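You operate a simulated robot arm through the tools that you are given. There is no shell and no other tool. Be economical: measure what you need, move in short steps, check, and stop when the job is done.

You run a simulated two-armed robot. Do the job below in one go: nothing can be reset, and whatever is moved stays where it is left.

Task
Slacken the teal box's strap, ratchet it tight again and seal it.
Fine: ratchet till the display says TIGHT; then arch back and strap lever open, the box left on the bed.

It is judged by the outcome, as a careful person would: the job done as asked, and still so three seconds after it is handed in. It fails if anything else is knocked over, pushed out of place, dropped, spilled or broken. A push-on lid holds only when it is set on centred and level and pressed home; a screw cap is set on level and turned clockwise until tight.

Robot
Two 7-joint arms with two-finger parallel grippers on one trunk, on a base that drives. Base frame: it is fixed to the floor where the robot stands at the start and does not move with it; the origin is under the middle of the robot, x ahead of it, y to its left, z up; the surface under the hand at the start is at about z = 85. Readings come in cm, rad, newtons and seconds.
The left shoulder is at the start at [2, 13.8, 130], the right one opposite. With the tool pointing down near the work surface each hand reaches from about 10 to 46 cm from the robot's upright axis, wherever it stands, measured 20 degrees to its own side. Places, roughly: green seal button [50, -20, 90]; plunger [180, -10, 110]; pusher [210, -20, 100]; ratchet lever [60, -20, 100]; slack button [50, -10, 90]; strap arch [30, -10, 100]; strap display [50, -30, 90]; strap lever [20, -30, 90]; yellow stop [-20, -20, 80]. Payload 1.57 kg a hand.
Tool frame (each hand has its own): the origin (TCP) lies between the finger pads and is the grasp point; the fingertips stand 3 cm ahead of it; z points along the fingers, y is the line along which they close. The gripper opens to 8 cm. The fingers are 1.7 cm wide and 1.2 cm thick; the gripper's body (4 by 8.2 cm) begins 8 cm behind the TCP.
Orientation is that of the tool frame in the base frame, as [roll, pitch, yaw] about the fixed x, y, z axes, in that order (R = Rz(yaw) Ry(pitch) Rx(roll)). With the fingers straight down and closing along the base's y, the tool's x points along the base's -x, its y along +y and its z along -z.

Tools
- The arms move only by the tool play_rows. It takes "left_increments", "right_increments" or both (then of equal length, played together; a hand with none holds still); each is a list of rows, each a list of 7 numbers: the shift along the tool's x, y, z in cm, then the turn, a rotation vector about the tool's x, y, z in rad, then the finger opening in cm, from 0 to 8. In form: [[x, y, z, wx, wy, wz, jaw], ...]. A call has 1 to 20 rows; each row is the pose to reach, as a shift and turn from the pose commanded when the call began, along the tool's axes at that moment. A row lasts 0.2 s, in which the tool goes at most 5 cm and 0.15 rad; a call with a longer step from one row to the next is refused whole, and so is a gripper value outside its range. Where a pose cannot be reached the arm comes as near as it can. A force on the tool above 60 N (or 10 N above the force at the start of the call, whichever is more), or a blocked arm, ends the call early, and 0.2 s more pass. The fingers move at their own pace (about 4.5 cm/s each) and stop on an object; they squeeze with about 23 N. The grip force told is the motor's: it shows also when the fingers shut on nothing. Time passes only in rows, and 0.2 s behind the last, so rows that repeat a pose let the fingers close. The reply holds the time, the measured pose of the TCP, the force on the tool along the base axes, the opening and the grip force, in the units named above and with some noise, with the torque about the TCP (base axes, N m) and any sound that the robot's microphone picked up.
- Cameras (640 x 400 px; columns grow to the right, rows downward): "scene" is now at [16.52, -6.32, 120.82]; the picture's right is [-0.78, -0.62, 0.00], its down [-0.33, 0.42, -0.84] and it looks along [0.53, -0.66, -0.54] (base axes); focal length 214 px, centre (320, 200). "left" rides on the left gripper at [7.2, 0.7, -12.2] in its tool frame; the picture's right is [-0.09, 1.00, 0.00], its down [-0.84, -0.08, -0.54] and it looks along [-0.54, -0.05, 0.84] (tool axes); focal length 238 px, centre (320, 200). "right" rides on the right gripper at [7.2, -0.7, -12.2] in its tool frame; the picture's right is [0.09, 1.00, 0.00], its down [-0.84, 0.08, -0.54] and it looks along [-0.54, 0.05, 0.84] (tool axes); focal length 238 px, centre (320, 200). There is no depth. A picture from a camera that has moved, and an enlarged one, comes with that camera's place and axes in the base frame and with its lens. The place of the scene camera against the robot may be out by one fixed shift of up to 2.5 cm in any direction.
- grab_frame(camera): a new picture of that camera. The clock stands still meanwhile.
- move_column(by): slides the trunk up (or, below 0, down) by that many cm; the arms and the scene camera ride with it, the base frame stays. It gives what a move gives, with no picture.
- steer(legs): drives the robot by 1 to 6 legs, each [ahead, left, turn to the left] in cm, cm and rad, along the robot's own axes; the way and the turn of a leg run together, so that a leg with both is an arc; at most 150 cm and 3.142 rad a leg. The arms and the cameras ride along, it lands a little off, and it stops where it bumps. It gives what a move gives.
- aim_head(pan, tilt): turns the head with the scene camera to pan (to the left, within 1.047 rad either way) and tilt (down, from -0.506 to 1.204), counted from straight ahead of the robot. It gives what a move gives.
- inspect(camera, box): a new picture of the part [left, top, right, bottom] of that camera's present view, enlarged. The clock stands still meanwhile.
- finish_job(): hands the job in; it is judged then, once.

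Work in short steps. Places have to be worked out from the pictures, the camera data and where the tool is seen: move nearer, look again, correct. Check each grasp and each placing, and mend what went wrong. You have 120 turns and 88 pictures in all, those below and enlarged ones among them. Open the grippers and draw the arms clear of the work before you hand the job in, unless the task says otherwise; then end with one line.

The tools are called after "Request:" as a command line: name --argument value ..., lists and objects as JSON in quotes. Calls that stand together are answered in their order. play_rows: Moves the arms, as the interface text tells. Its arguments: {"type":"object","properties":{"left_increments":{"type":"array"},"right_increments":{"type":"array"}},"required":[]} The other tools are called the same way: move_column (by) slides the trunk up or down; steer (legs) drives the base; aim_head (pan, tilt) turns the head that bears the scene camera; grab_frame (camera) takes a picture; inspect (camera, box) takes an enlarged picture of a part of a camera's view; finish_job () hands the job in.

At the start:

```text
t: 0.0
left_tool_pos: [22.58, -1.21, 122.1]
left_orientation: [3.138, -0.404, 3.141]
left_force: [0.4, -0.4, -0.1]
left_torque: [-0.02, 0.02, -0.01]
left_opening: 8.01
left_gripper_force: 0.1
right_tool_pos: [15.26, -29.5, 117.28]
right_orientation: [3.136, -0.656, 3.002]
right_force: [-0.2, 0.1, 0.2]
right_torque: [0.04, 0.05, 0.02]
right_opening: 8.03
right_gripper_force: 0.1
trunk travel left (down, up): [-67.5, 56.5]
robot x, y, heading: [-0.19, -0.11, -0.004]
head pan, tilt: [-0.899, 0.565]
```

scene: 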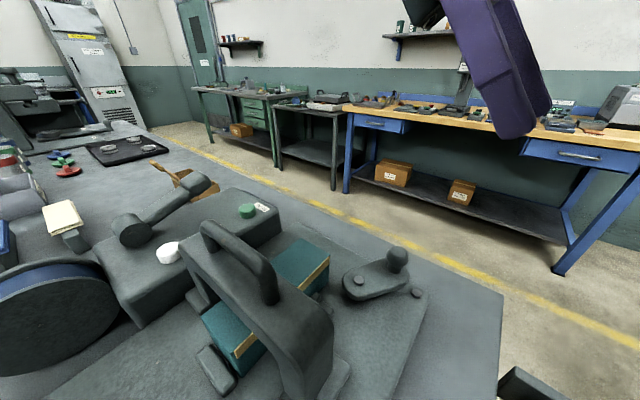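
right: 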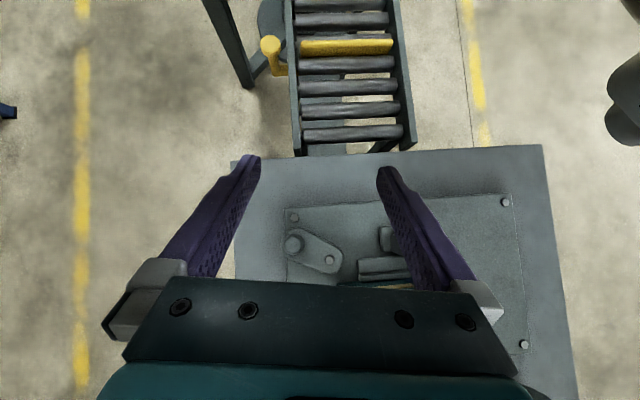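
left: 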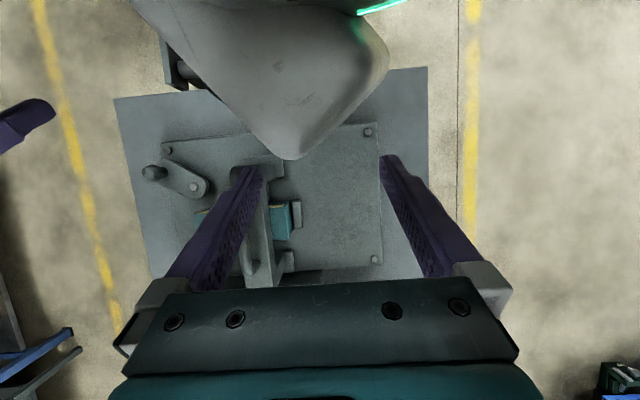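

I start with closer looks at the strapping station and display.

Request:
inspect --camera "scene" --box '[80, 160, 440, 400]'

Request:
aim_head --pan -0.5 --tilt 0.8

Request:
grab_frame --camera "scene"

```text
1.67 times, centred on (260, 280) of scene
camera zoom: at [16.52, -6.32, 120.82], right [-0.78, -0.62, 0.0], down [-0.33, 0.42, -0.84], along [0.53, -0.66, -0.54], focal length 358 px, centre (420, 67)
```

zoom: 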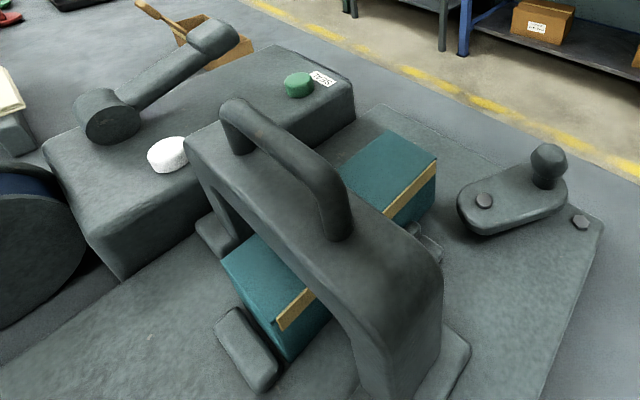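

```text
t: 0.9
left_tool_pos: [22.59, -1.32, 121.96]
left_orientation: [3.139, -0.404, -3.139]
left_force: [-0.9, -0.4, 0.3]
left_torque: [-0.01, -0.02, 0.0]
left_opening: 7.98
left_gripper_force: 0.1
right_tool_pos: [15.17, -29.71, 117.18]
right_orientation: [3.136, -0.662, 2.998]
right_force: [0.7, 0.4, -0.1]
right_torque: [-0.02, 0.02, 0.02]
right_opening: 7.99
right_gripper_force: 0.1
trunk travel left (down, up): [-67.5, 56.5]
robot x, y, heading: [-0.08, 0.04, -0.001]
head pan, tilt: [-0.499, 0.799]
```

```text
83 pictures are left
camera scene: at [18.04, -3.2, 118.83], right [-0.48, -0.88, 0.0], down [-0.63, 0.34, -0.7], along [0.61, -0.33, -0.72], focal length 214 px, centre (320, 200)
```

scene: 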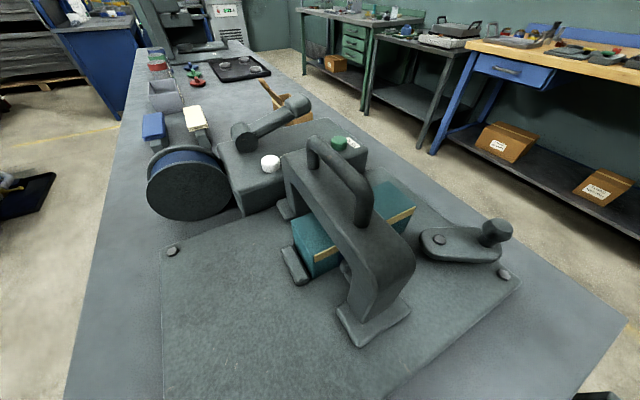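

I get a clearer view of the arch, lever and the block's far side by lookings with the wrist cameras, zoomed.

Request:
inspect --camera "right" --box '[230, 140, 580, 360]'

Request:
inspect --camera "left" --box '[110, 60, 430, 290]'

Request:
inspect --camera "scene" --box '[140, 80, 540, 360]'

```text
1.82 times, centred on (405, 250) of right
camera zoom: at [16.85, -30.6, 131.25], right [0.07, 1.0, 0.06], down [0.99, -0.07, -0.09], along [-0.08, 0.07, -0.99], focal length 433 px, centre (166, 109)
```

zoom: 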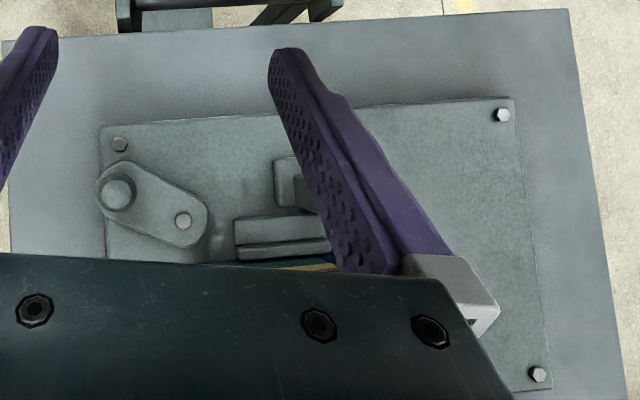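

```text
1.74 times, centred on (270, 175) of left
camera zoom: at [20.89, -0.69, 136.08], right [0.09, 1.0, -0.03], down [0.98, -0.08, 0.17], along [0.17, -0.05, -0.99], focal length 414 px, centre (407, 244)
```

zoom: 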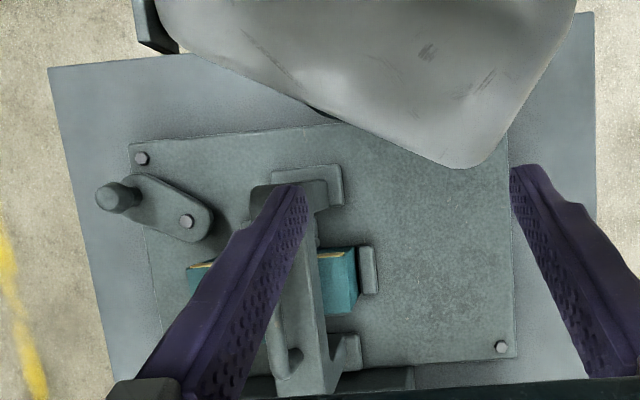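

```text
1.43 times, centred on (340, 220) of scene
camera zoom: at [18.04, -3.2, 118.83], right [-0.48, -0.88, 0.0], down [-0.63, 0.34, -0.7], along [0.61, -0.33, -0.72], focal length 306 px, centre (291, 171)
```

zoom: 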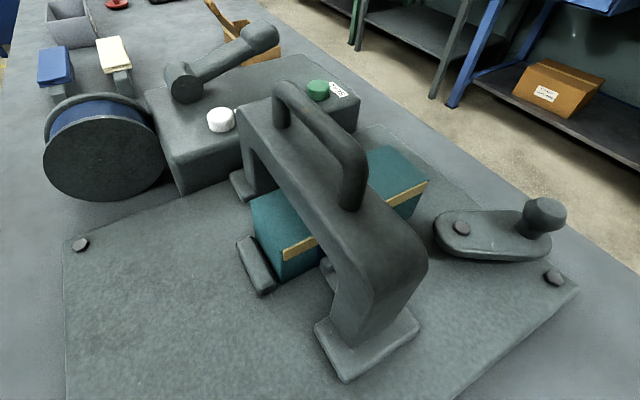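

The robot stands at the table's end with a conveyor on its right; I look left, right and straight down to see where I can drive.

Request:
aim_head --pan 1.04 --tilt 0.7

Request:
grab_frame --camera "scene"

Request:
aim_head --pan -1.04 --tilt 1.0

Request:
grab_frame --camera "scene"

Request:
aim_head --pan 0.0 --tilt 1.2

Request:
grab_frame --camera "scene"

```text
t: 2.5
left_tool_pos: [22.8, -0.18, 121.96]
left_orientation: [3.095, -0.399, -3.135]
left_force: [15.2, 78.8, 30.6]
left_torque: [2.84, -0.23, -2.08]
left_opening: 8.04
left_gripper_force: 0.3
right_tool_pos: [15.27, -29.62, 117.19]
right_orientation: [3.135, -0.66, 2.999]
right_force: [-0.3, 1.0, -0.9]
right_torque: [0.03, -0.01, -0.01]
right_opening: 7.99
right_gripper_force: 0.1
trunk travel left (down, up): [-67.5, 56.5]
robot x, y, heading: [-0.23, 0.41, -0.004]
head pan, tilt: [1.04, 0.7]
```

```text
79 pictures are left
camera scene: at [18.85, -1.79, 119.2], right [-0.3, -0.95, 0.0], down [-0.65, 0.2, -0.73], along [0.7, -0.22, -0.68], focal length 214 px, centre (320, 200)
```

scene: 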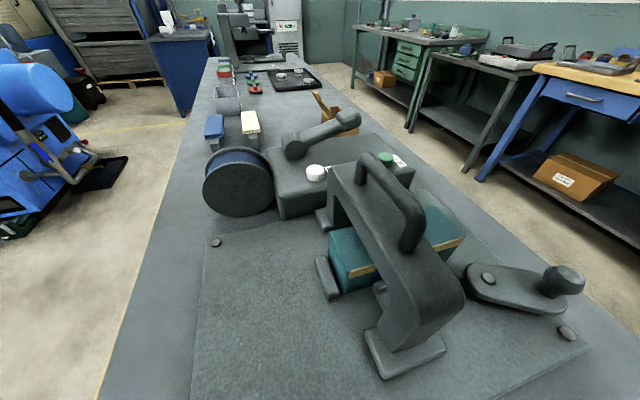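

```text
t: 4.5
left_tool_pos: [22.63, -1.2, 122.0]
left_orientation: [3.139, -0.406, -3.141]
left_force: [0.1, 0.9, -0.5]
left_torque: [-0.01, 0.03, -0.03]
left_opening: 8.02
left_gripper_force: 0.1
right_tool_pos: [15.21, -29.68, 117.21]
right_orientation: [3.134, -0.658, 2.999]
right_force: [-0.3, -0.8, 0.1]
right_torque: [0.0, -0.01, -0.01]
right_opening: 7.98
right_gripper_force: 0.0
trunk travel left (down, up): [-67.5, 56.5]
robot x, y, heading: [0.2, -0.2, -0.003]
head pan, tilt: [-1.04, 1.0]
```

```text
78 pictures are left
camera scene: at [14.48, -5.34, 117.31], right [-0.86, -0.51, 0.0], down [-0.43, 0.73, -0.54], along [0.27, -0.47, -0.84], focal length 214 px, centre (320, 200)
```

scene: 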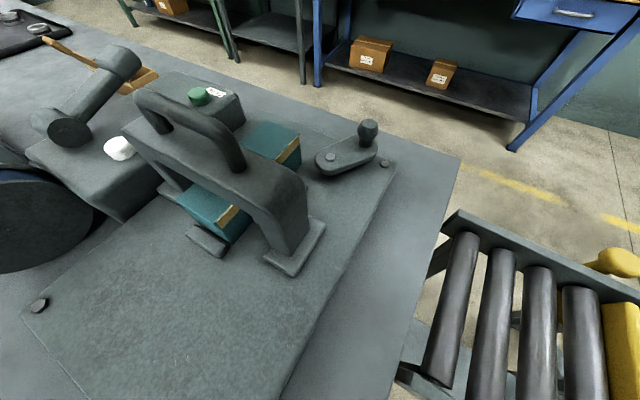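

```text
t: 5.8
left_tool_pos: [22.7, -1.26, 121.99]
left_orientation: [3.139, -0.406, 3.14]
left_force: [0.7, -0.7, -0.4]
left_torque: [0.0, -0.02, 0.0]
left_opening: 8.0
left_gripper_force: 0.1
right_tool_pos: [15.34, -29.56, 117.16]
right_orientation: [3.132, -0.657, 2.997]
right_force: [0.2, -0.3, -0.4]
right_torque: [-0.02, 0.05, 0.03]
right_opening: 7.99
right_gripper_force: 0.1
trunk travel left (down, up): [-67.5, 56.5]
robot x, y, heading: [-0.07, 0.04, 0.0]
head pan, tilt: [0.0, 1.201]
```

```text
77 pictures are left
camera scene: at [16.55, 0.67, 116.05], right [0.0, -1.0, 0.0], down [-0.93, 0.0, -0.36], along [0.36, 0.0, -0.93], focal length 214 px, centre (320, 200)
```

scene: 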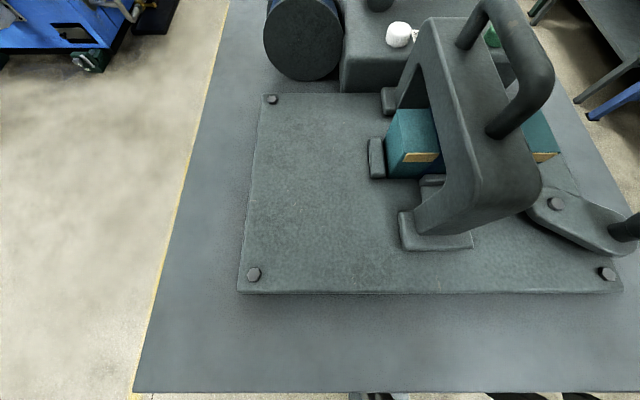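

The table edge is only ~5 cm ahead of me and the block is about 50 cm out; a stand on the table's -y side would suit better, but a conveyor blocks the straight way. I back up and look to the right for its extent.

Request:
steer --legs '[[-50, 0, 0]]'

Request:
aim_head --pan -1.04 --tilt 0.5

Request:
grab_frame --camera "scene"

```text
t: 8.7
left_tool_pos: [-27.17, -1.19, 121.89]
left_orientation: [3.138, -0.406, 3.141]
left_force: [0.1, 0.3, -0.3]
left_torque: [-0.03, 0.0, -0.01]
left_opening: 7.99
left_gripper_force: 0.1
right_tool_pos: [-34.74, -29.68, 117.23]
right_orientation: [3.135, -0.657, 2.997]
right_force: [-0.3, 0.3, 0.2]
right_torque: [-0.02, 0.02, 0.01]
right_opening: 8.0
right_gripper_force: 0.1
trunk travel left (down, up): [-67.5, 56.5]
robot x, y, heading: [-50.01, -0.03, -0.002]
head pan, tilt: [0.0, 1.201]
```

```text
t: 10.0
left_tool_pos: [-27.18, -1.29, 121.95]
left_orientation: [3.139, -0.406, 3.14]
left_force: [0.5, 1.1, -0.3]
left_torque: [-0.04, 0.02, -0.01]
left_opening: 8.01
left_gripper_force: 0.0
right_tool_pos: [-34.69, -29.53, 117.23]
right_orientation: [3.135, -0.659, 2.995]
right_force: [-0.5, 0.8, 0.3]
right_torque: [0.03, 0.02, 0.03]
right_opening: 7.98
right_gripper_force: 0.0
trunk travel left (down, up): [-67.5, 56.5]
robot x, y, heading: [-50.16, 0.23, -0.001]
head pan, tilt: [-1.04, 0.499]
```

```text
76 pictures are left
camera scene: at [-34.31, -7.15, 121.42], right [-0.86, -0.5, 0.0], down [-0.24, 0.41, -0.88], along [0.44, -0.76, -0.48], focal length 214 px, centre (320, 200)
```

scene: 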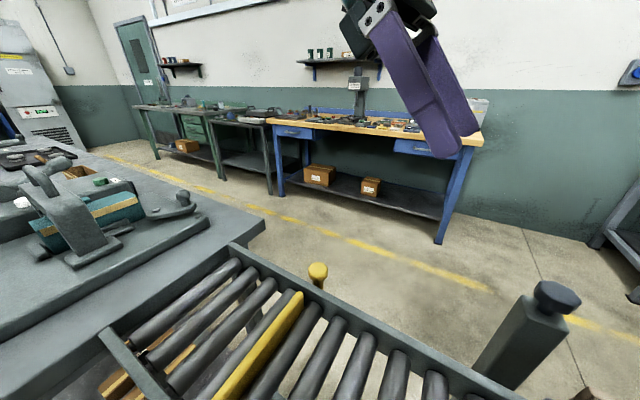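

The conveyor runs further back. I turn right in place to see its length (arms are well above it).

Request:
steer --legs '[[0, 0, -1.2]]'

Request:
grab_frame --camera "scene"

```text
t: 13.4
left_tool_pos: [-43.04, -21.64, 121.89]
left_orientation: [3.14, -0.406, 1.928]
left_force: [0.7, -0.3, -0.1]
left_torque: [0.0, 0.0, -0.03]
left_opening: 8.0
left_gripper_force: 0.1
right_tool_pos: [-72.36, -24.52, 117.2]
right_orientation: [3.135, -0.66, 1.786]
right_force: [-0.7, 0.0, -0.4]
right_torque: [-0.01, 0.03, 0.01]
right_opening: 8.02
right_gripper_force: 0.1
trunk travel left (down, up): [-67.5, 56.5]
robot x, y, heading: [-49.88, 0.14, -1.216]
head pan, tilt: [-1.04, 0.499]
```

```text
75 pictures are left
camera scene: at [-51.15, -15.69, 121.42], right [-0.78, 0.63, 0.0], down [0.3, 0.37, -0.88], along [-0.55, -0.68, -0.48], focal length 214 px, centre (320, 200)
```

scene: 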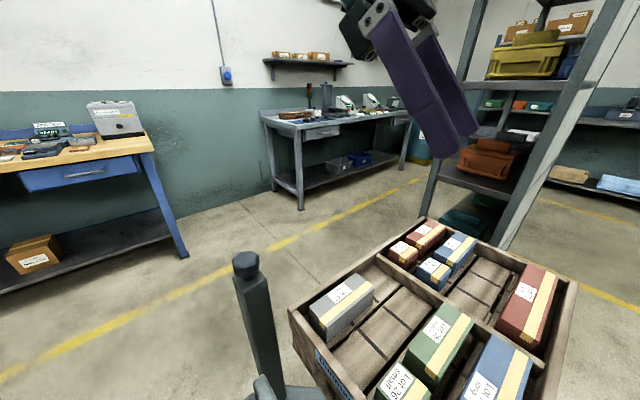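

Rounding the conveyor and crate is long and tight. Tilted hands should reach the block from the table's end, so I return to the starting stand.

Request:
steer --legs '[[0, 0, 1.216], [50, 0, 0]]'

Request:
aim_head --pan -0.35 --tilt 0.6

Request:
inspect --camera "scene" --box '[160, 80, 560, 330]'

```text
t: 19.4
left_tool_pos: [22.8, -0.72, 122.0]
left_orientation: [3.138, -0.404, -3.132]
left_force: [-0.7, 0.3, -0.1]
left_torque: [0.02, -0.02, -0.01]
left_opening: 7.98
left_gripper_force: 0.0
right_tool_pos: [15.53, -29.09, 117.18]
right_orientation: [3.134, -0.661, 3.003]
right_force: [0.3, 0.6, 0.0]
right_torque: [-0.01, 0.02, 0.01]
right_opening: 7.99
right_gripper_force: 0.0
trunk travel left (down, up): [-67.5, 56.5]
robot x, y, heading: [0.15, 0.46, 0.007]
head pan, tilt: [-1.04, 0.499]
```

```text
t: 20.5
left_tool_pos: [22.72, -0.45, 121.9]
left_orientation: [3.128, -0.406, -3.132]
left_force: [1.9, 25.2, -1.3]
left_torque: [0.61, 0.08, -0.59]
left_opening: 8.04
left_gripper_force: 0.1
right_tool_pos: [15.61, -29.2, 117.15]
right_orientation: [3.132, -0.66, 3.003]
right_force: [0.0, 0.0, 0.6]
right_torque: [0.0, -0.02, -0.03]
right_opening: 7.98
right_gripper_force: 0.0
trunk travel left (down, up): [-67.5, 56.5]
robot x, y, heading: [0.22, 0.6, 0.012]
head pan, tilt: [-0.351, 0.6]
```

```text
1.60 times, centred on (360, 205) of scene
camera zoom: at [19.22, -2.26, 120.58], right [-0.38, -0.93, 0.0], down [-0.52, 0.21, -0.83], along [0.77, -0.31, -0.56], focal length 343 px, centre (256, 192)
```

zoom: 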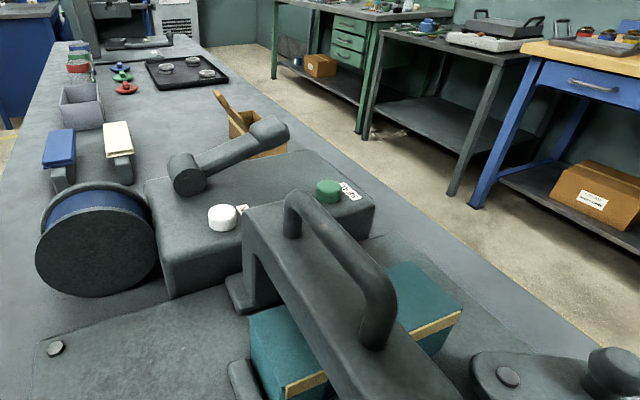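

The head touches the left arm, so I shift that arm left, and bring the right hand out along the -y side, tipped forward, to see the display.

Request:
play_rows --left_increments '[[0, 2, 0, 0, 0, 0, 4], [0, 4, 0, 0, 0, 0, 2], [0, 6, 0, 0, 0, 0, 0], [0, 8, 0, 0, 0, 0, 0], [0, 10, 0, 0, 0, 0, 0], [0, 12, 0, 0, 0, 0, 0], [0, 12, 0, 0, 0, 0, 0], [0, 12, 0, 0, 0, 0, 0]]' --right_increments '[[-1.6, -1.6, 0, 0, -0.12, 0, 4], [-3.2, -3.2, 0, 0, -0.24, 0, 2], [-4.8, -4.8, 0.1, 0, -0.36, 0, 0], [-6.4, -6.4, 0.1, 0, -0.49, 0, 0], [-8, -8, 0.2, 0, -0.62, 0, 0], [-9.6, -9.6, 0.2, 0, -0.75, 0, 0], [-11.2, -11.2, 0.3, 0, -0.88, 0, 0], [-12.7, -12.7, 0.3, 0, -1.0, 0, 0]]'

Request:
grab_frame --camera "right"

```text
t: 21.5
left_tool_pos: [22.41, 6.77, 120.85]
left_orientation: [3.127, -0.43, -3.131]
left_force: [0.8, 0.4, -0.4]
left_torque: [0.04, 0.05, 0.0]
left_opening: 0.0
left_gripper_force: 4.2
right_tool_pos: [19.82, -36.21, 112.98]
right_orientation: [3.134, -0.16, 3.0]
right_force: [-0.2, -0.4, -1.2]
right_torque: [0.02, 0.01, 0.01]
right_opening: 0.0
right_gripper_force: 4.8
trunk travel left (down, up): [-67.5, 56.5]
robot x, y, heading: [0.11, 0.41, 0.007]
head pan, tilt: [-0.351, 0.6]
stopped in row 5 (left hand): the force on the tool passed its limit at 68 N (the readings are from after the stop); the commanded pose is now the measured one
```

```text
73 pictures are left
camera right: at [14.44, -36.31, 126.35], right [0.05, 1.0, 0.02], down [0.91, -0.06, 0.4], along [0.4, 0.0, -0.92], focal length 238 px, centre (320, 200)
```

right: 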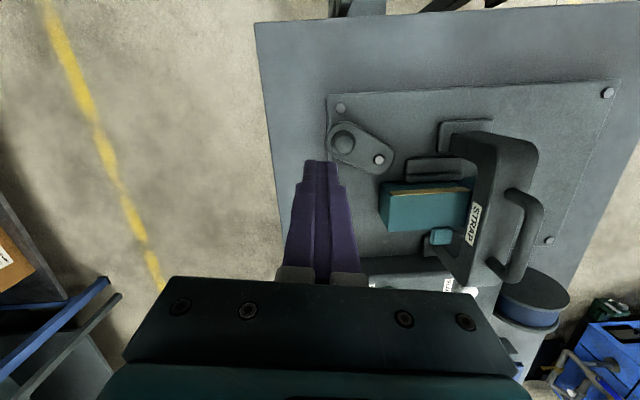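

I zoom on the arch and the small teal thing next to it.

Request:
inspect --camera "right" --box '[320, 100, 580, 310]'

```text
1.90 times, centred on (450, 205) of right
camera zoom: at [14.44, -36.31, 126.35], right [0.05, 1.0, 0.02], down [0.91, -0.06, 0.4], along [0.4, 0.0, -0.92], focal length 454 px, centre (72, 190)
```

zoom: 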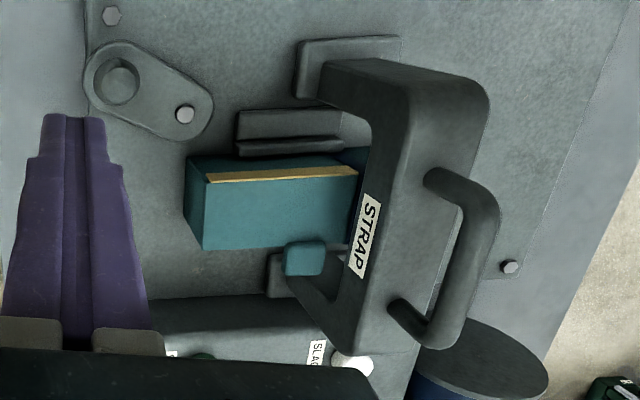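

The small teal piece on the arch's far leg is unclear. I twist the right hand so its camera looks toward the block's -y side.

Request:
play_rows --right_increments '[[-1.2, 0.2, -0.2, 0, 0, -0.14, 0], [-2.4, 0.4, -0.4, 0, 0, -0.28, 0], [-3.6, 0.6, -0.6, 0, 0, -0.42, 0], [-4.8, 0.7, -0.8, 0, 0, -0.56, 0], [-6.0, 0.9, -1.0, 0, 0, -0.7, 0], [-7.2, 1.1, -1.2, 0, 0, -0.84, 0], [-8.4, 1.2, -1.4, 0, 0, -0.98, 0], [-9.8, 1.4, -1.6, 0, 0, -1.1, 0]]'

Request:
grab_frame --camera "right"

```text
t: 23.3
left_tool_pos: [22.5, 6.76, 120.89]
left_orientation: [3.127, -0.431, -3.133]
left_force: [0.7, -0.7, 0.2]
left_torque: [0.0, 0.01, -0.01]
left_opening: 0.0
left_gripper_force: 21.4
right_tool_pos: [29.71, -36.28, 113.08]
right_orientation: [2.995, -0.065, -2.178]
right_force: [0.0, -0.4, -0.1]
right_torque: [0.01, -0.02, -0.01]
right_opening: 0.01
right_gripper_force: 21.6
trunk travel left (down, up): [-67.5, 56.5]
robot x, y, heading: [0.16, 0.43, 0.004]
head pan, tilt: [-0.351, 0.6]
```

```text
71 pictures are left
camera right: at [28.01, -42.97, 125.59], right [-0.86, 0.49, 0.15], down [0.5, 0.71, 0.49], along [0.13, 0.5, -0.86], focal length 238 px, centre (320, 200)
```

right: 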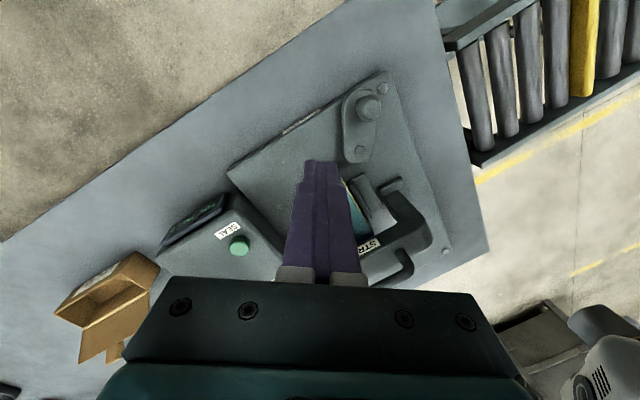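

The display is on the block's -y face; I zoom on it.

Request:
inspect --camera "right" --box '[140, 170, 280, 280]'

```text
3.64 times, centred on (210, 225) of right
camera zoom: at [28.01, -42.97, 125.59], right [-0.86, 0.49, 0.15], down [0.5, 0.71, 0.49], along [0.13, 0.5, -0.86], focal length 867 px, centre (720, 109)
```

zoom: 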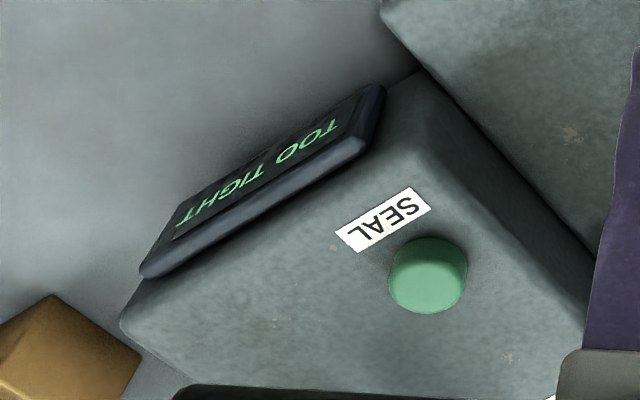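

It reads TOO TIGHT and is readable from here. Now the left hand: tip it upright and twist its camera toward the block to triangulate the buttons and ratchet lever.

Request:
play_rows --left_increments '[[-1, -0.1, 0, -0.026, -0.043, 0.12, 0], [-2, -0.2, 0, -0.052, -0.086, 0.24, 0], [-3, -0.3, 0.1, -0.079, -0.128, 0.36, 0], [-4, -0.4, 0.1, -0.105, -0.171, 0.48, 0], [-5, -0.5, 0.1, -0.131, -0.214, 0.6, 0], [-6, -0.6, 0.2, -0.157, -0.257, 0.72, 0], [-7, -0.7, 0.2, -0.184, -0.3, 0.84, 0], [-8, -0.8, 0.3, -0.21, -0.342, 0.96, 0], [-8.9, -1, 0.3, -0.236, -0.385, 1.08, 0]]'

Request:
grab_frame --camera "left"

```text
t: 25.3
left_tool_pos: [30.39, 5.88, 117.08]
left_orientation: [3.136, -0.011, 2.044]
left_force: [0.6, -0.1, 0.2]
left_torque: [0.0, -0.01, 0.02]
left_opening: 0.0
left_gripper_force: 20.9
right_tool_pos: [29.81, -36.33, 113.25]
right_orientation: [2.995, -0.065, -2.18]
right_force: [0.9, 0.4, -0.2]
right_torque: [-0.03, 0.03, -0.01]
right_opening: 0.0
right_gripper_force: 21.3
trunk travel left (down, up): [-67.5, 56.5]
robot x, y, heading: [-0.28, 0.17, 0.001]
head pan, tilt: [-0.351, 0.6]
```

```text
69 pictures are left
camera left: at [27.75, 12.31, 129.3], right [0.93, 0.37, 0.01], down [0.31, -0.79, 0.53], along [0.2, -0.49, -0.85], focal length 238 px, centre (320, 200)
```

left: 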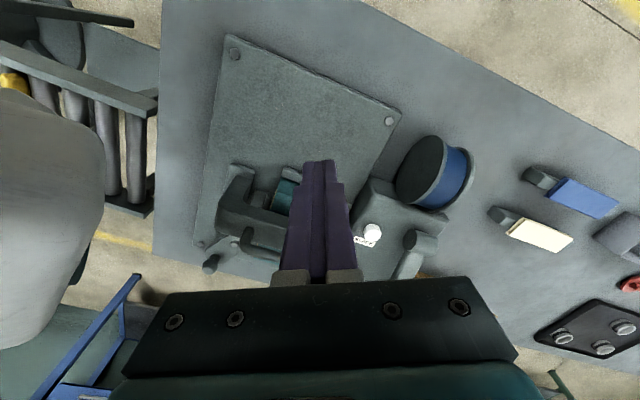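

Request:
inspect --camera "left" --box '[330, 170, 480, 290]'

Request:
inspect --camera "left" --box '[190, 140, 320, 290]'

```text
3.33 times, centred on (405, 230) of left
camera zoom: at [27.75, 12.31, 129.3], right [0.93, 0.37, 0.01], down [0.31, -0.79, 0.53], along [0.2, -0.49, -0.85], focal length 794 px, centre (37, 100)
```

zoom: 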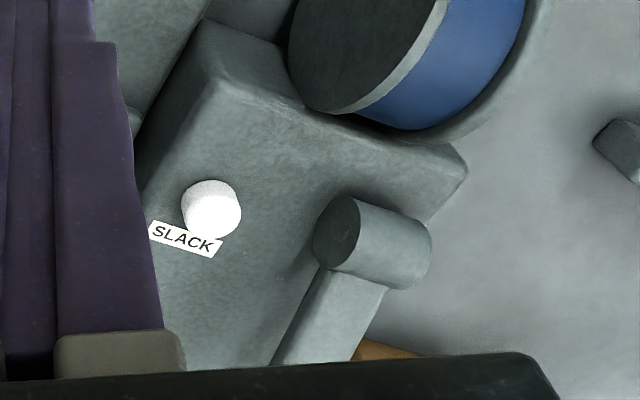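

```text
2.67 times, centred on (255, 215) of left
camera zoom: at [27.75, 12.31, 129.3], right [0.93, 0.37, 0.01], down [0.31, -0.79, 0.53], along [0.2, -0.49, -0.85], focal length 636 px, centre (493, 160)
```

zoom: 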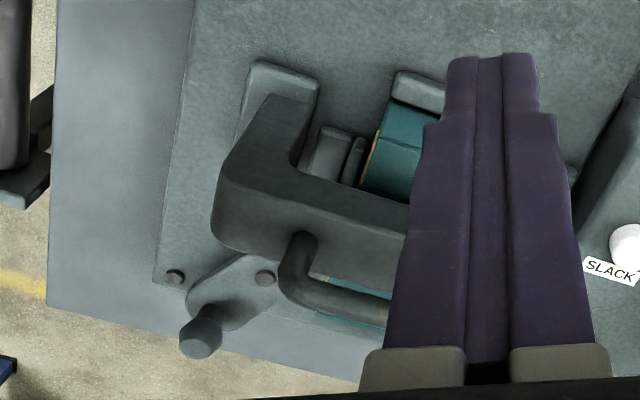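

Slack button is near (48,-11,95); ratchet hub near (56,-8,97), lever leaning to -y. I hover the closed left fingertips about 4 cm above the slack button, coming from the +y side clear of the arch.

Request:
play_rows --left_increments '[[-3, 1.1, 1.9, 0, -0.09, 0, 0], [-6.1, 2.3, 3.9, 0, -0.18, 0, 0], [-9.2, 3.4, 5.8, 0, -0.27, 0, 0], [-12.2, 4.5, 7.8, 0, -0.36, 0, 0], [-15.3, 5.6, 9.7, 0, -0.45, 0, 0], [-18.3, 6.8, 11.7, 0, -0.54, 0, 0], [-21.4, 7.9, 13.6, 0, -0.6, 0, 0]]'

Request:
grab_frame --camera "left"

Request:
grab_frame --camera "scene"

```text
t: 26.9
left_tool_pos: [47.19, -9.36, 103.25]
left_orientation: [3.131, 0.588, 2.041]
left_force: [-0.8, 0.2, -0.5]
left_torque: [-0.04, 0.02, -0.02]
left_opening: 0.0
left_gripper_force: 21.4
right_tool_pos: [29.72, -36.29, 113.18]
right_orientation: [2.994, -0.065, -2.181]
right_force: [-0.5, 0.8, 0.9]
right_torque: [-0.02, 0.01, 0.0]
right_opening: 0.0
right_gripper_force: 21.4
trunk travel left (down, up): [-67.5, 56.5]
robot x, y, heading: [-0.11, 0.36, 0.004]
head pan, tilt: [-0.351, 0.6]
```

```text
66 pictures are left
camera left: at [41.94, 2.21, 109.32], right [0.92, 0.39, 0.06], down [0.11, -0.39, 0.91], along [0.38, -0.84, -0.4], focal length 238 px, centre (320, 200)
```

left: 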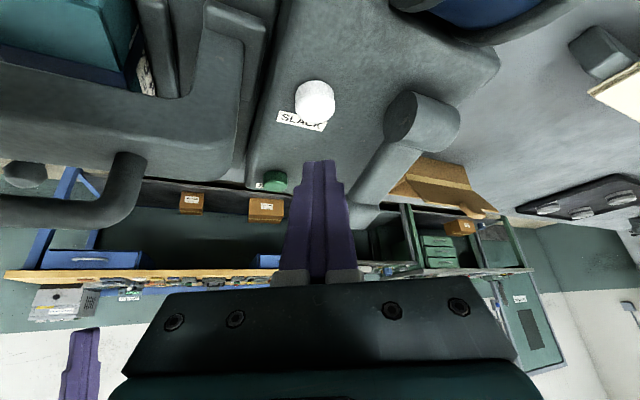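

```text
65 pictures are left
camera scene: at [19.34, -1.9, 120.51], right [-0.34, -0.94, 0.0], down [-0.53, 0.19, -0.83], along [0.78, -0.28, -0.56], focal length 214 px, centre (320, 200)
```

scene: 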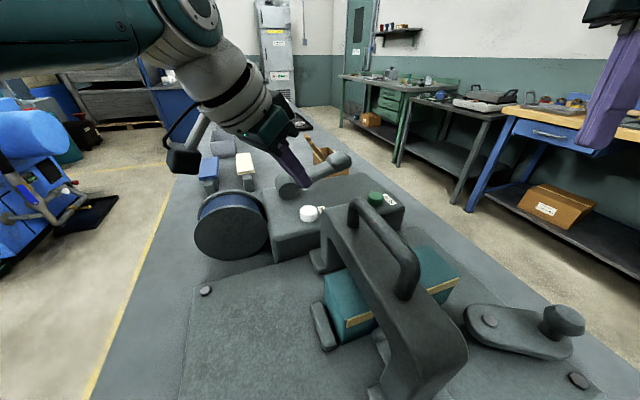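

The slack button triangulates to (48.1,-11.3,94). I descend onto it and press with a few slow rows, watching the force.

Request:
play_rows --left_increments '[[1.3, 0, 2.4, 0, 0, 0, 0], [2.4, -0.1, 4.4, 0, 0, 0, 0], [2.8, -0.1, 5.0, 0, 0, 0, 0], [3.0, -0.1, 5.3, 0, 0, 0, 0], [3.2, -0.1, 5.6, 0, 0, 0, 0], [3.4, -0.1, 5.9, 0, 0, 0, 0], [3.4, -0.1, 5.9, 0, 0, 0, 0]]'

Request:
inspect --camera "right" --box '[140, 170, 280, 280]'

```text
t: 28.5
left_tool_pos: [46.52, -9.18, 97.11]
left_orientation: [3.129, 0.587, 2.041]
left_force: [-13.1, 10.2, 39.4]
left_torque: [0.01, 0.12, -0.02]
left_opening: 0.01
left_gripper_force: 21.0
left hand out of reach, approached as far as the arm can: row 2, 3, 4, 5, 6, 7
right_tool_pos: [29.81, -36.39, 113.22]
right_orientation: [2.995, -0.062, -2.178]
right_force: [-0.4, 0.8, -0.4]
right_torque: [0.0, 0.01, 0.01]
right_opening: 0.0
right_gripper_force: 20.8
trunk travel left (down, up): [-67.5, 56.5]
robot x, y, heading: [0.18, 0.03, 0.007]
head pan, tilt: [-0.351, 0.6]
heard: click
```

```text
3.64 times, centred on (210, 225) of right
camera zoom: at [28.06, -42.85, 125.59], right [-0.86, 0.49, 0.15], down [0.5, 0.71, 0.49], along [0.14, 0.5, -0.86], focal length 867 px, centre (720, 109)
```

zoom: 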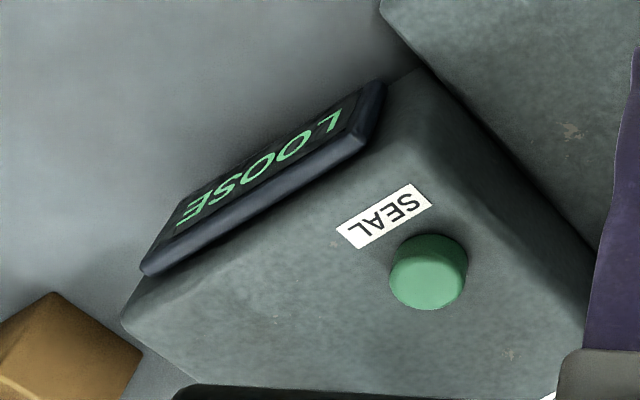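

Click heard, display LOOSE. The left arm is near its reach limit, so I withdraw both hands upward and then lower the trunk to bring the shoulders nearer working height.

Request:
play_rows --left_increments '[[-1.2, 0, -2.2, 0, 0, 0, 0], [-2.4, -0.3, -5.4, 0, 0, 0, 0], [-3, -1.3, -9.5, 0, 0, 0, 0], [-3.4, -2.3, -13.8, 0, 0, 0, 0], [-3.8, -3.3, -18.2, 0, 0, 0, 0], [-4, -4.3, -22.7, 0, 0, 0, 0], [-4.2, -5.3, -27.3, 0, 0, 0, 0]]' --right_increments '[[0, 0, -2, 0, 0, 0, 0], [0, 0, -4, 0, 0, 0, 0], [0, 0, -6, 0, 0, 0, 0], [0, 0, -8, 0, 0, 0, 0], [0, 0, -10, 0, 0, 0, 0], [0, 0, -12, 0, 0, 0, 0], [0, 0, -12, 0, 0, 0, 0]]'

Request:
move_column --by -16

Request:
grab_frame --camera "right"

Request:
grab_frame --camera "scene"

```text
t: 29.7
left_tool_pos: [40.67, -5.01, 113.0]
left_orientation: [3.135, 0.583, 2.046]
left_force: [0.4, 0.2, -0.2]
left_torque: [0.0, 0.01, 0.01]
left_opening: 0.0
left_gripper_force: 21.4
right_tool_pos: [26.96, -38.89, 116.08]
right_orientation: [2.803, -0.155, -2.254]
right_force: [1.2, 0.5, 0.3]
right_torque: [0.05, 0.0, 0.02]
right_opening: 0.0
right_gripper_force: 21.3
trunk travel left (down, up): [-67.5, 56.5]
robot x, y, heading: [0.14, 0.09, 0.007]
head pan, tilt: [-0.351, 0.6]
stopped in row 5 (right hand): the arm was blocked; the commanded pose is now the measured one
```

```text
t: 31.6
left_tool_pos: [40.74, -5.01, 97.19]
left_orientation: [3.135, 0.585, 2.045]
left_force: [0.0, 0.2, 0.6]
left_torque: [0.03, 0.0, 0.01]
left_opening: 0.02
left_gripper_force: 21.5
right_tool_pos: [27.08, -38.81, 100.19]
right_orientation: [2.804, -0.154, -2.255]
right_force: [-0.3, -0.3, 0.0]
right_torque: [0.04, -0.02, -0.02]
right_opening: 0.0
right_gripper_force: 21.8
trunk travel left (down, up): [-51.5, 72.5]
robot x, y, heading: [-0.01, 0.51, 0.006]
head pan, tilt: [-0.351, 0.6]
```

```text
63 pictures are left
camera right: at [27.17, -45.95, 112.42], right [-0.75, 0.56, 0.34], down [0.66, 0.64, 0.4], along [0.01, 0.53, -0.85], focal length 238 px, centre (320, 200)
```

right: 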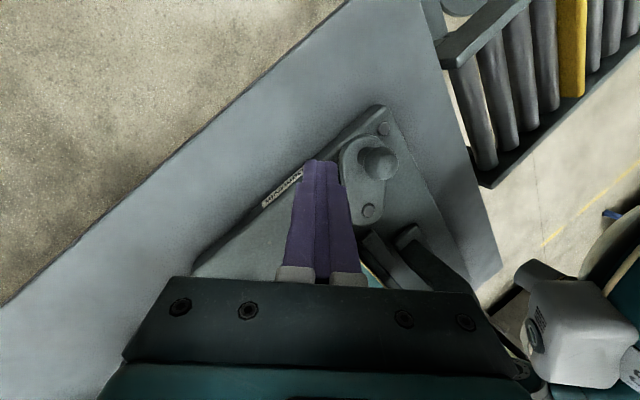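

```text
62 pictures are left
camera scene: at [19.35, -1.89, 104.52], right [-0.34, -0.94, 0.0], down [-0.53, 0.19, -0.83], along [0.78, -0.28, -0.56], focal length 214 px, centre (320, 200)
```

scene: 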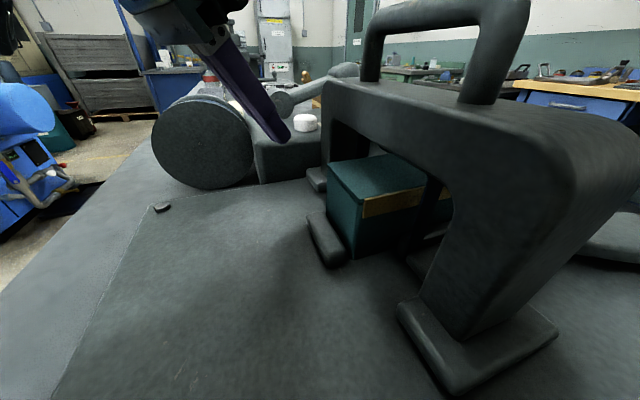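

Request:
inspect --camera "right" --box '[240, 90, 440, 240]'

```text
2.67 times, centred on (340, 165) of right
camera zoom: at [27.17, -45.95, 112.42], right [-0.75, 0.56, 0.34], down [0.66, 0.64, 0.4], along [0.01, 0.53, -0.85], focal length 636 px, centre (267, 293)
```

zoom: 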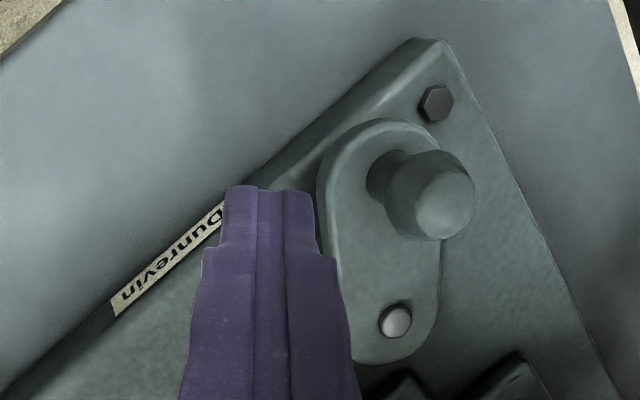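

I raise the right hand again and straighten it so the display is in view.

Request:
play_rows --right_increments '[[0.3, 0.7, -1.9, 0.04, 0, 0, 0], [0.6, 1.3, -3.8, 0.08, 0, 0, 0], [0.9, 2, -5.7, 0.12, 0, 0, 0], [1.2, 2.6, -7.5, 0.16, 0, 0, 0], [1.5, 3.2, -9.3, 0.2, 0, 0, 0], [1.8, 3.9, -11.2, 0.2, 0, 0, 0]]'

Request:
grab_frame --camera "right"

```text
t: 32.2
left_tool_pos: [40.72, -4.94, 97.14]
left_orientation: [3.135, 0.583, 2.044]
left_force: [-0.1, 0.1, -0.1]
left_torque: [0.0, -0.01, -0.02]
left_opening: 0.01
left_gripper_force: 21.3
right_tool_pos: [23.54, -39.36, 98.69]
right_orientation: [2.696, -0.27, -2.25]
right_force: [-0.1, 0.5, -0.1]
right_torque: [0.01, 0.0, 0.02]
right_opening: 0.01
right_gripper_force: 21.1
trunk travel left (down, up): [-51.5, 72.5]
robot x, y, heading: [0.17, 0.69, 0.005]
head pan, tilt: [-0.351, 0.6]
stopped in row 3 (right hand): the arm was blocked; the commanded pose is now the measured one
```

```text
60 pictures are left
camera right: at [25.49, -46.24, 111.0], right [-0.68, 0.58, 0.44], down [0.72, 0.63, 0.28], along [-0.11, 0.51, -0.85], focal length 238 px, centre (320, 200)
```

right: 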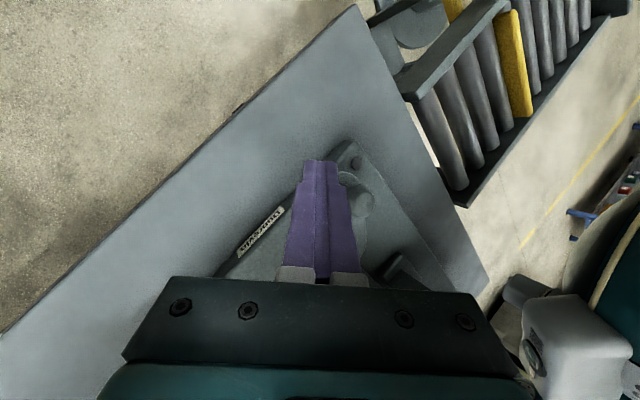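

That pushed the wrist against a joint limit. I relax the twist while lifting and reaching forward.

Request:
play_rows --right_increments '[[-0.1, 0.3, -1.9, 0.031, -0.036, 0.028, 0], [-0.2, 0.7, -3.8, 0.063, -0.072, 0.056, 0], [-0.2, 1.0, -5.6, 0.094, -0.108, 0.084, 0], [-0.3, 1.3, -7.5, 0.125, -0.143, 0.112, 0], [-0.4, 1.7, -9.4, 0.157, -0.18, 0.14, 0], [-0.5, 2.0, -11.3, 0.188, -0.215, 0.168, 0], [-0.6, 2.4, -13.1, 0.22, -0.25, 0.196, 0], [-0.6, 2.7, -15, 0.251, -0.287, 0.224, 0]]'

Request:
grab_frame --camera "right"

```text
t: 32.9
left_tool_pos: [40.63, -5.01, 97.15]
left_orientation: [3.138, 0.586, 2.046]
left_force: [-0.5, -0.1, 1.2]
left_torque: [0.0, -0.01, 0.0]
left_opening: 0.0
left_gripper_force: 21.6
right_tool_pos: [21.66, -39.73, 98.01]
right_orientation: [2.624, -0.32, -2.351]
right_force: [0.9, -1.3, 0.3]
right_torque: [0.0, -0.03, -0.02]
right_opening: 0.02
right_gripper_force: 21.1
trunk travel left (down, up): [-51.5, 72.5]
robot x, y, heading: [0.12, 0.39, 0.01]
head pan, tilt: [-0.351, 0.6]
stopped in row 3 (right hand): the arm was blocked; the commanded pose is now the measured one
```

```text
59 pictures are left
camera right: at [23.78, -46.88, 110.05], right [-0.57, 0.66, 0.5], down [0.81, 0.54, 0.22], along [-0.12, 0.53, -0.84], focal length 238 px, centre (320, 200)
```

right: 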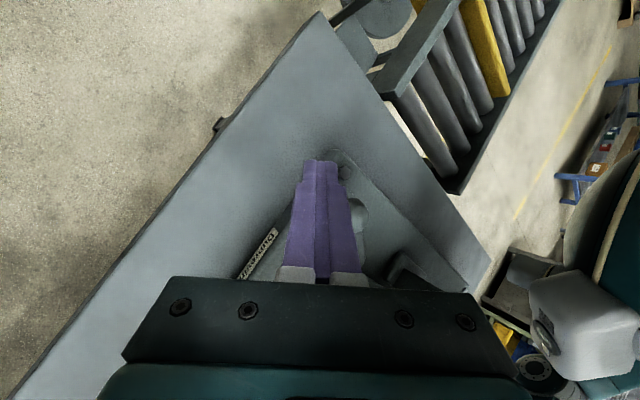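

Still fighting the limit; I just untwist the wrist first, without moving.

Request:
play_rows --right_increments '[[0, 0, 0, 0, 0, 0.14, 0], [0, 0, 0, 0, 0, 0.28, 0], [0, 0, 0, 0, 0, 0.42, 0], [0, 0, 0, 0, 0, 0.56, 0], [0, 0, 0, 0, 0, 0.7, 0], [0, 0, 0, 0, 0, 0.84, 0]]'

```text
t: 34.3
left_tool_pos: [40.61, -5.08, 97.02]
left_orientation: [3.134, 0.583, 2.046]
left_force: [0.2, 0.8, -0.6]
left_torque: [-0.02, -0.01, 0.02]
left_opening: 0.02
left_gripper_force: 20.9
right_tool_pos: [21.8, -39.64, 98.15]
right_orientation: [3.047, -0.588, 3.035]
right_force: [-0.6, -0.4, -0.3]
right_torque: [-0.02, -0.07, 0.02]
right_opening: 0.02
right_gripper_force: 21.5
trunk travel left (down, up): [-51.5, 72.5]
robot x, y, heading: [0.5, 0.12, 0.007]
head pan, tilt: [-0.351, 0.6]
```

Request:
play_rows --right_increments '[[0, 0, -2, 0, -0.08, 0, 0], [0, 0.2, -4, 0, -0.17, 0, 0], [0, 0.4, -6, 0, -0.25, 0, 0], [0, 0.5, -8, 0, -0.33, 0, 0], [0, 0.6, -10, 0, -0.42, 0, 0], [0, 0.8, -12.2, 0, -0.5, 0, 0], [0, 0.9, -14.4, 0, -0.59, 0, 0]]'

```text
t: 35.1
left_tool_pos: [40.64, -5.03, 97.16]
left_orientation: [3.137, 0.586, 2.046]
left_force: [-0.7, 0.7, 0.6]
left_torque: [-0.01, 0.0, -0.01]
left_opening: 0.0
left_gripper_force: 21.6
right_tool_pos: [22.01, -40.21, 98.46]
right_orientation: [3.084, -0.555, 2.995]
right_force: [0.1, 0.1, 0.3]
right_torque: [0.0, -0.01, -0.04]
right_opening: 0.0
right_gripper_force: 20.9
trunk travel left (down, up): [-51.5, 72.5]
robot x, y, heading: [0.32, 0.31, 0.008]
head pan, tilt: [-0.351, 0.6]
stopped in row 3 (right hand): the arm was blocked; the commanded pose is now the measured one
```

Blocked again; I look at the right arm with the scene camera.

Request:
aim_head --pan -1.0 --tilt 0.5

Request:
grab_frame --camera "scene"

```text
t: 36.1
left_tool_pos: [40.69, -5.04, 97.1]
left_orientation: [3.133, 0.584, 2.045]
left_force: [-0.4, -0.6, -0.8]
left_torque: [0.0, -0.01, 0.02]
left_opening: 0.0
left_gripper_force: 21.3
right_tool_pos: [22.1, -40.26, 98.46]
right_orientation: [3.082, -0.551, 2.998]
right_force: [0.1, -0.5, 0.2]
right_torque: [0.02, -0.03, 0.03]
right_opening: 0.0
right_gripper_force: 21.2
trunk travel left (down, up): [-51.5, 72.5]
robot x, y, heading: [0.05, 0.75, 0.006]
head pan, tilt: [-1.0, 0.499]
```

```text
58 pictures are left
camera scene: at [16.0, -6.53, 105.42], right [-0.84, -0.55, 0.0], down [-0.26, 0.4, -0.88], along [0.48, -0.74, -0.48], focal length 214 px, centre (320, 200)
```

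scene: 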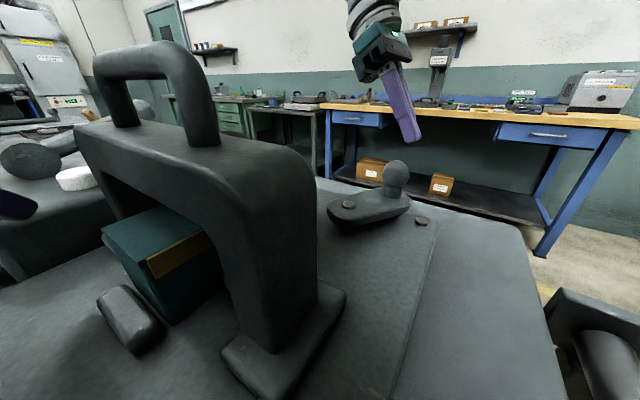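

The arm seems clear of obstacles; tool-down it simply can't go higher relative to the shoulder. I instead tip it forward and reach out without raising.

Request:
play_rows --right_increments '[[-1.2, 0.2, -0.6, 0, -0.1, 0, 0], [-2.4, 0.3, -1.2, 0, -0.2, 0, 0], [-3.6, 0.5, -1.8, 0, -0.3, 0, 0], [-4.8, 0.6, -2.4, 0, -0.4, 0, 0], [-6, 0.8, -3.2, 0, -0.5, 0, 0], [-7.2, 0.9, -4, 0, -0.6, 0, 0], [-8.3, 1.1, -5, 0, -0.7, 0, 0]]'

Request:
grab_frame --camera "right"

```text
t: 37.7
left_tool_pos: [40.7, -5.03, 97.02]
left_orientation: [3.135, 0.585, 2.045]
left_force: [-0.2, -1.1, -0.4]
left_torque: [0.0, 0.0, 0.0]
left_opening: 0.0
left_gripper_force: 20.5
right_tool_pos: [31.85, -40.83, 98.51]
right_orientation: [3.091, 0.151, 2.959]
right_force: [0.1, 0.8, 0.1]
right_torque: [0.01, -0.02, 0.01]
right_opening: 0.0
right_gripper_force: 21.3
trunk travel left (down, up): [-51.5, 72.5]
robot x, y, heading: [0.54, 0.35, 0.006]
head pan, tilt: [-1.0, 0.499]
```

```text
57 pictures are left
camera right: at [22.79, -40.45, 109.54], right [0.08, 1.0, 0.04], down [0.74, -0.09, 0.66], along [0.66, -0.03, -0.75], focal length 238 px, centre (320, 200)
```

right: 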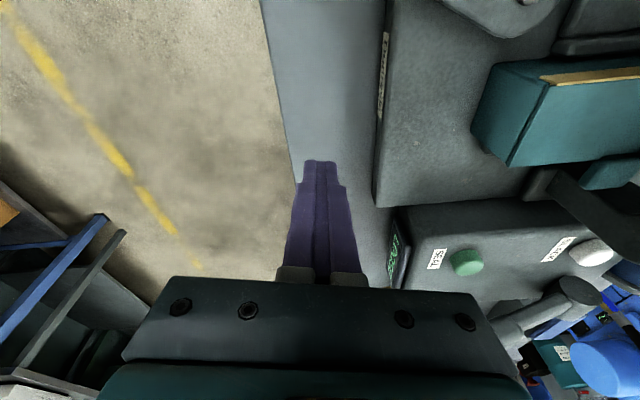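

A good view now. I zoom on the block.

Request:
inspect --camera "right" --box '[380, 190, 640, 360]'

```text
2.35 times, centred on (510, 275) of right
camera zoom: at [22.79, -40.45, 109.54], right [0.08, 1.0, 0.04], down [0.74, -0.09, 0.66], along [0.66, -0.03, -0.75], focal length 561 px, centre (-127, 24)
```

zoom: 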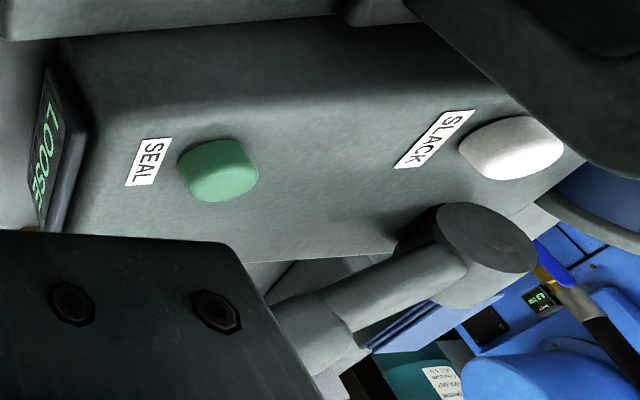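

The display reads LOOSE and the ratchet hub is at (54.6,-9.1,95.6), the lever leaning to -y at ~20° with its handle near (57,-17,98). I turn the left hand into a forward-pointing fork, stopping short of the lever.

Request:
play_rows --left_increments '[[-2.2, 0, -3.3, -0.07, -0.06, 0.06, 0], [-4.4, 1, -3.6, -0.15, -0.13, 0.12, 0], [-6.1, 2, -3.1, -0.22, -0.19, 0.19, 0], [-7.7, 3, -2.6, -0.3, -0.26, 0.25, 2], [-8.8, 4, -1.2, -0.38, -0.33, 0.32, 4], [-9.9, 5, 0.2, -0.45, -0.39, 0.38, 6], [-10.7, 6, 2, -0.53, -0.46, 0.44, 6], [-11, 6.7, 3.6, -0.588, -0.509, 0.494, 6]]'

Request:
grab_frame --camera "left"

Request:
grab_frame --camera "right"

```text
t: 39.5
left_tool_pos: [51.8, -11.79, 100.21]
left_orientation: [1.957, 0.736, 1.166]
left_force: [-0.2, -0.3, 0.3]
left_torque: [-0.05, -0.01, 0.0]
left_opening: 5.99
left_gripper_force: 0.1
right_tool_pos: [31.84, -40.73, 98.57]
right_orientation: [3.093, 0.149, 2.96]
right_force: [0.0, 0.8, 0.0]
right_torque: [-0.01, 0.02, 0.0]
right_opening: 0.0
right_gripper_force: 21.3
trunk travel left (down, up): [-51.5, 72.5]
robot x, y, heading: [-0.0, 0.23, 0.008]
head pan, tilt: [-1.0, 0.499]
```

```text
55 pictures are left
camera left: at [45.14, 0.5, 99.26], right [0.56, 0.36, 0.74], down [-0.7, -0.28, 0.66], along [0.45, -0.89, 0.09], focal length 238 px, centre (320, 200)
```

left: 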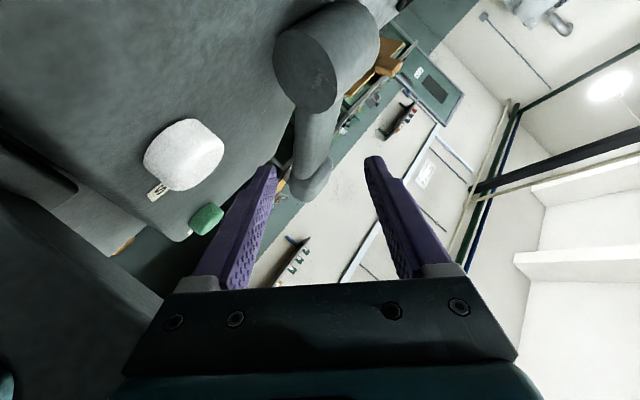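

```text
54 pictures are left
camera right: at [22.78, -40.47, 109.55], right [0.08, 1.0, 0.04], down [0.74, -0.09, 0.66], along [0.66, -0.03, -0.75], focal length 238 px, centre (320, 200)
```

right: 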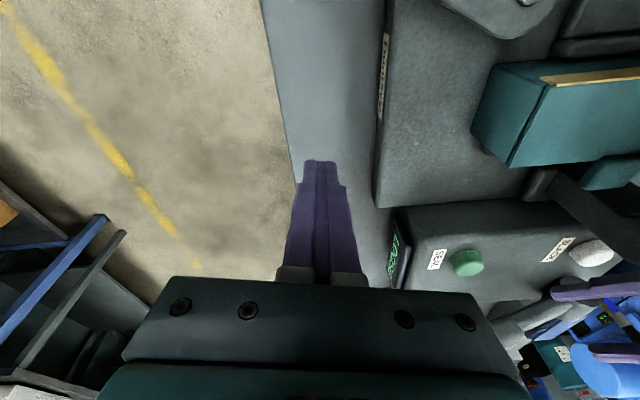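

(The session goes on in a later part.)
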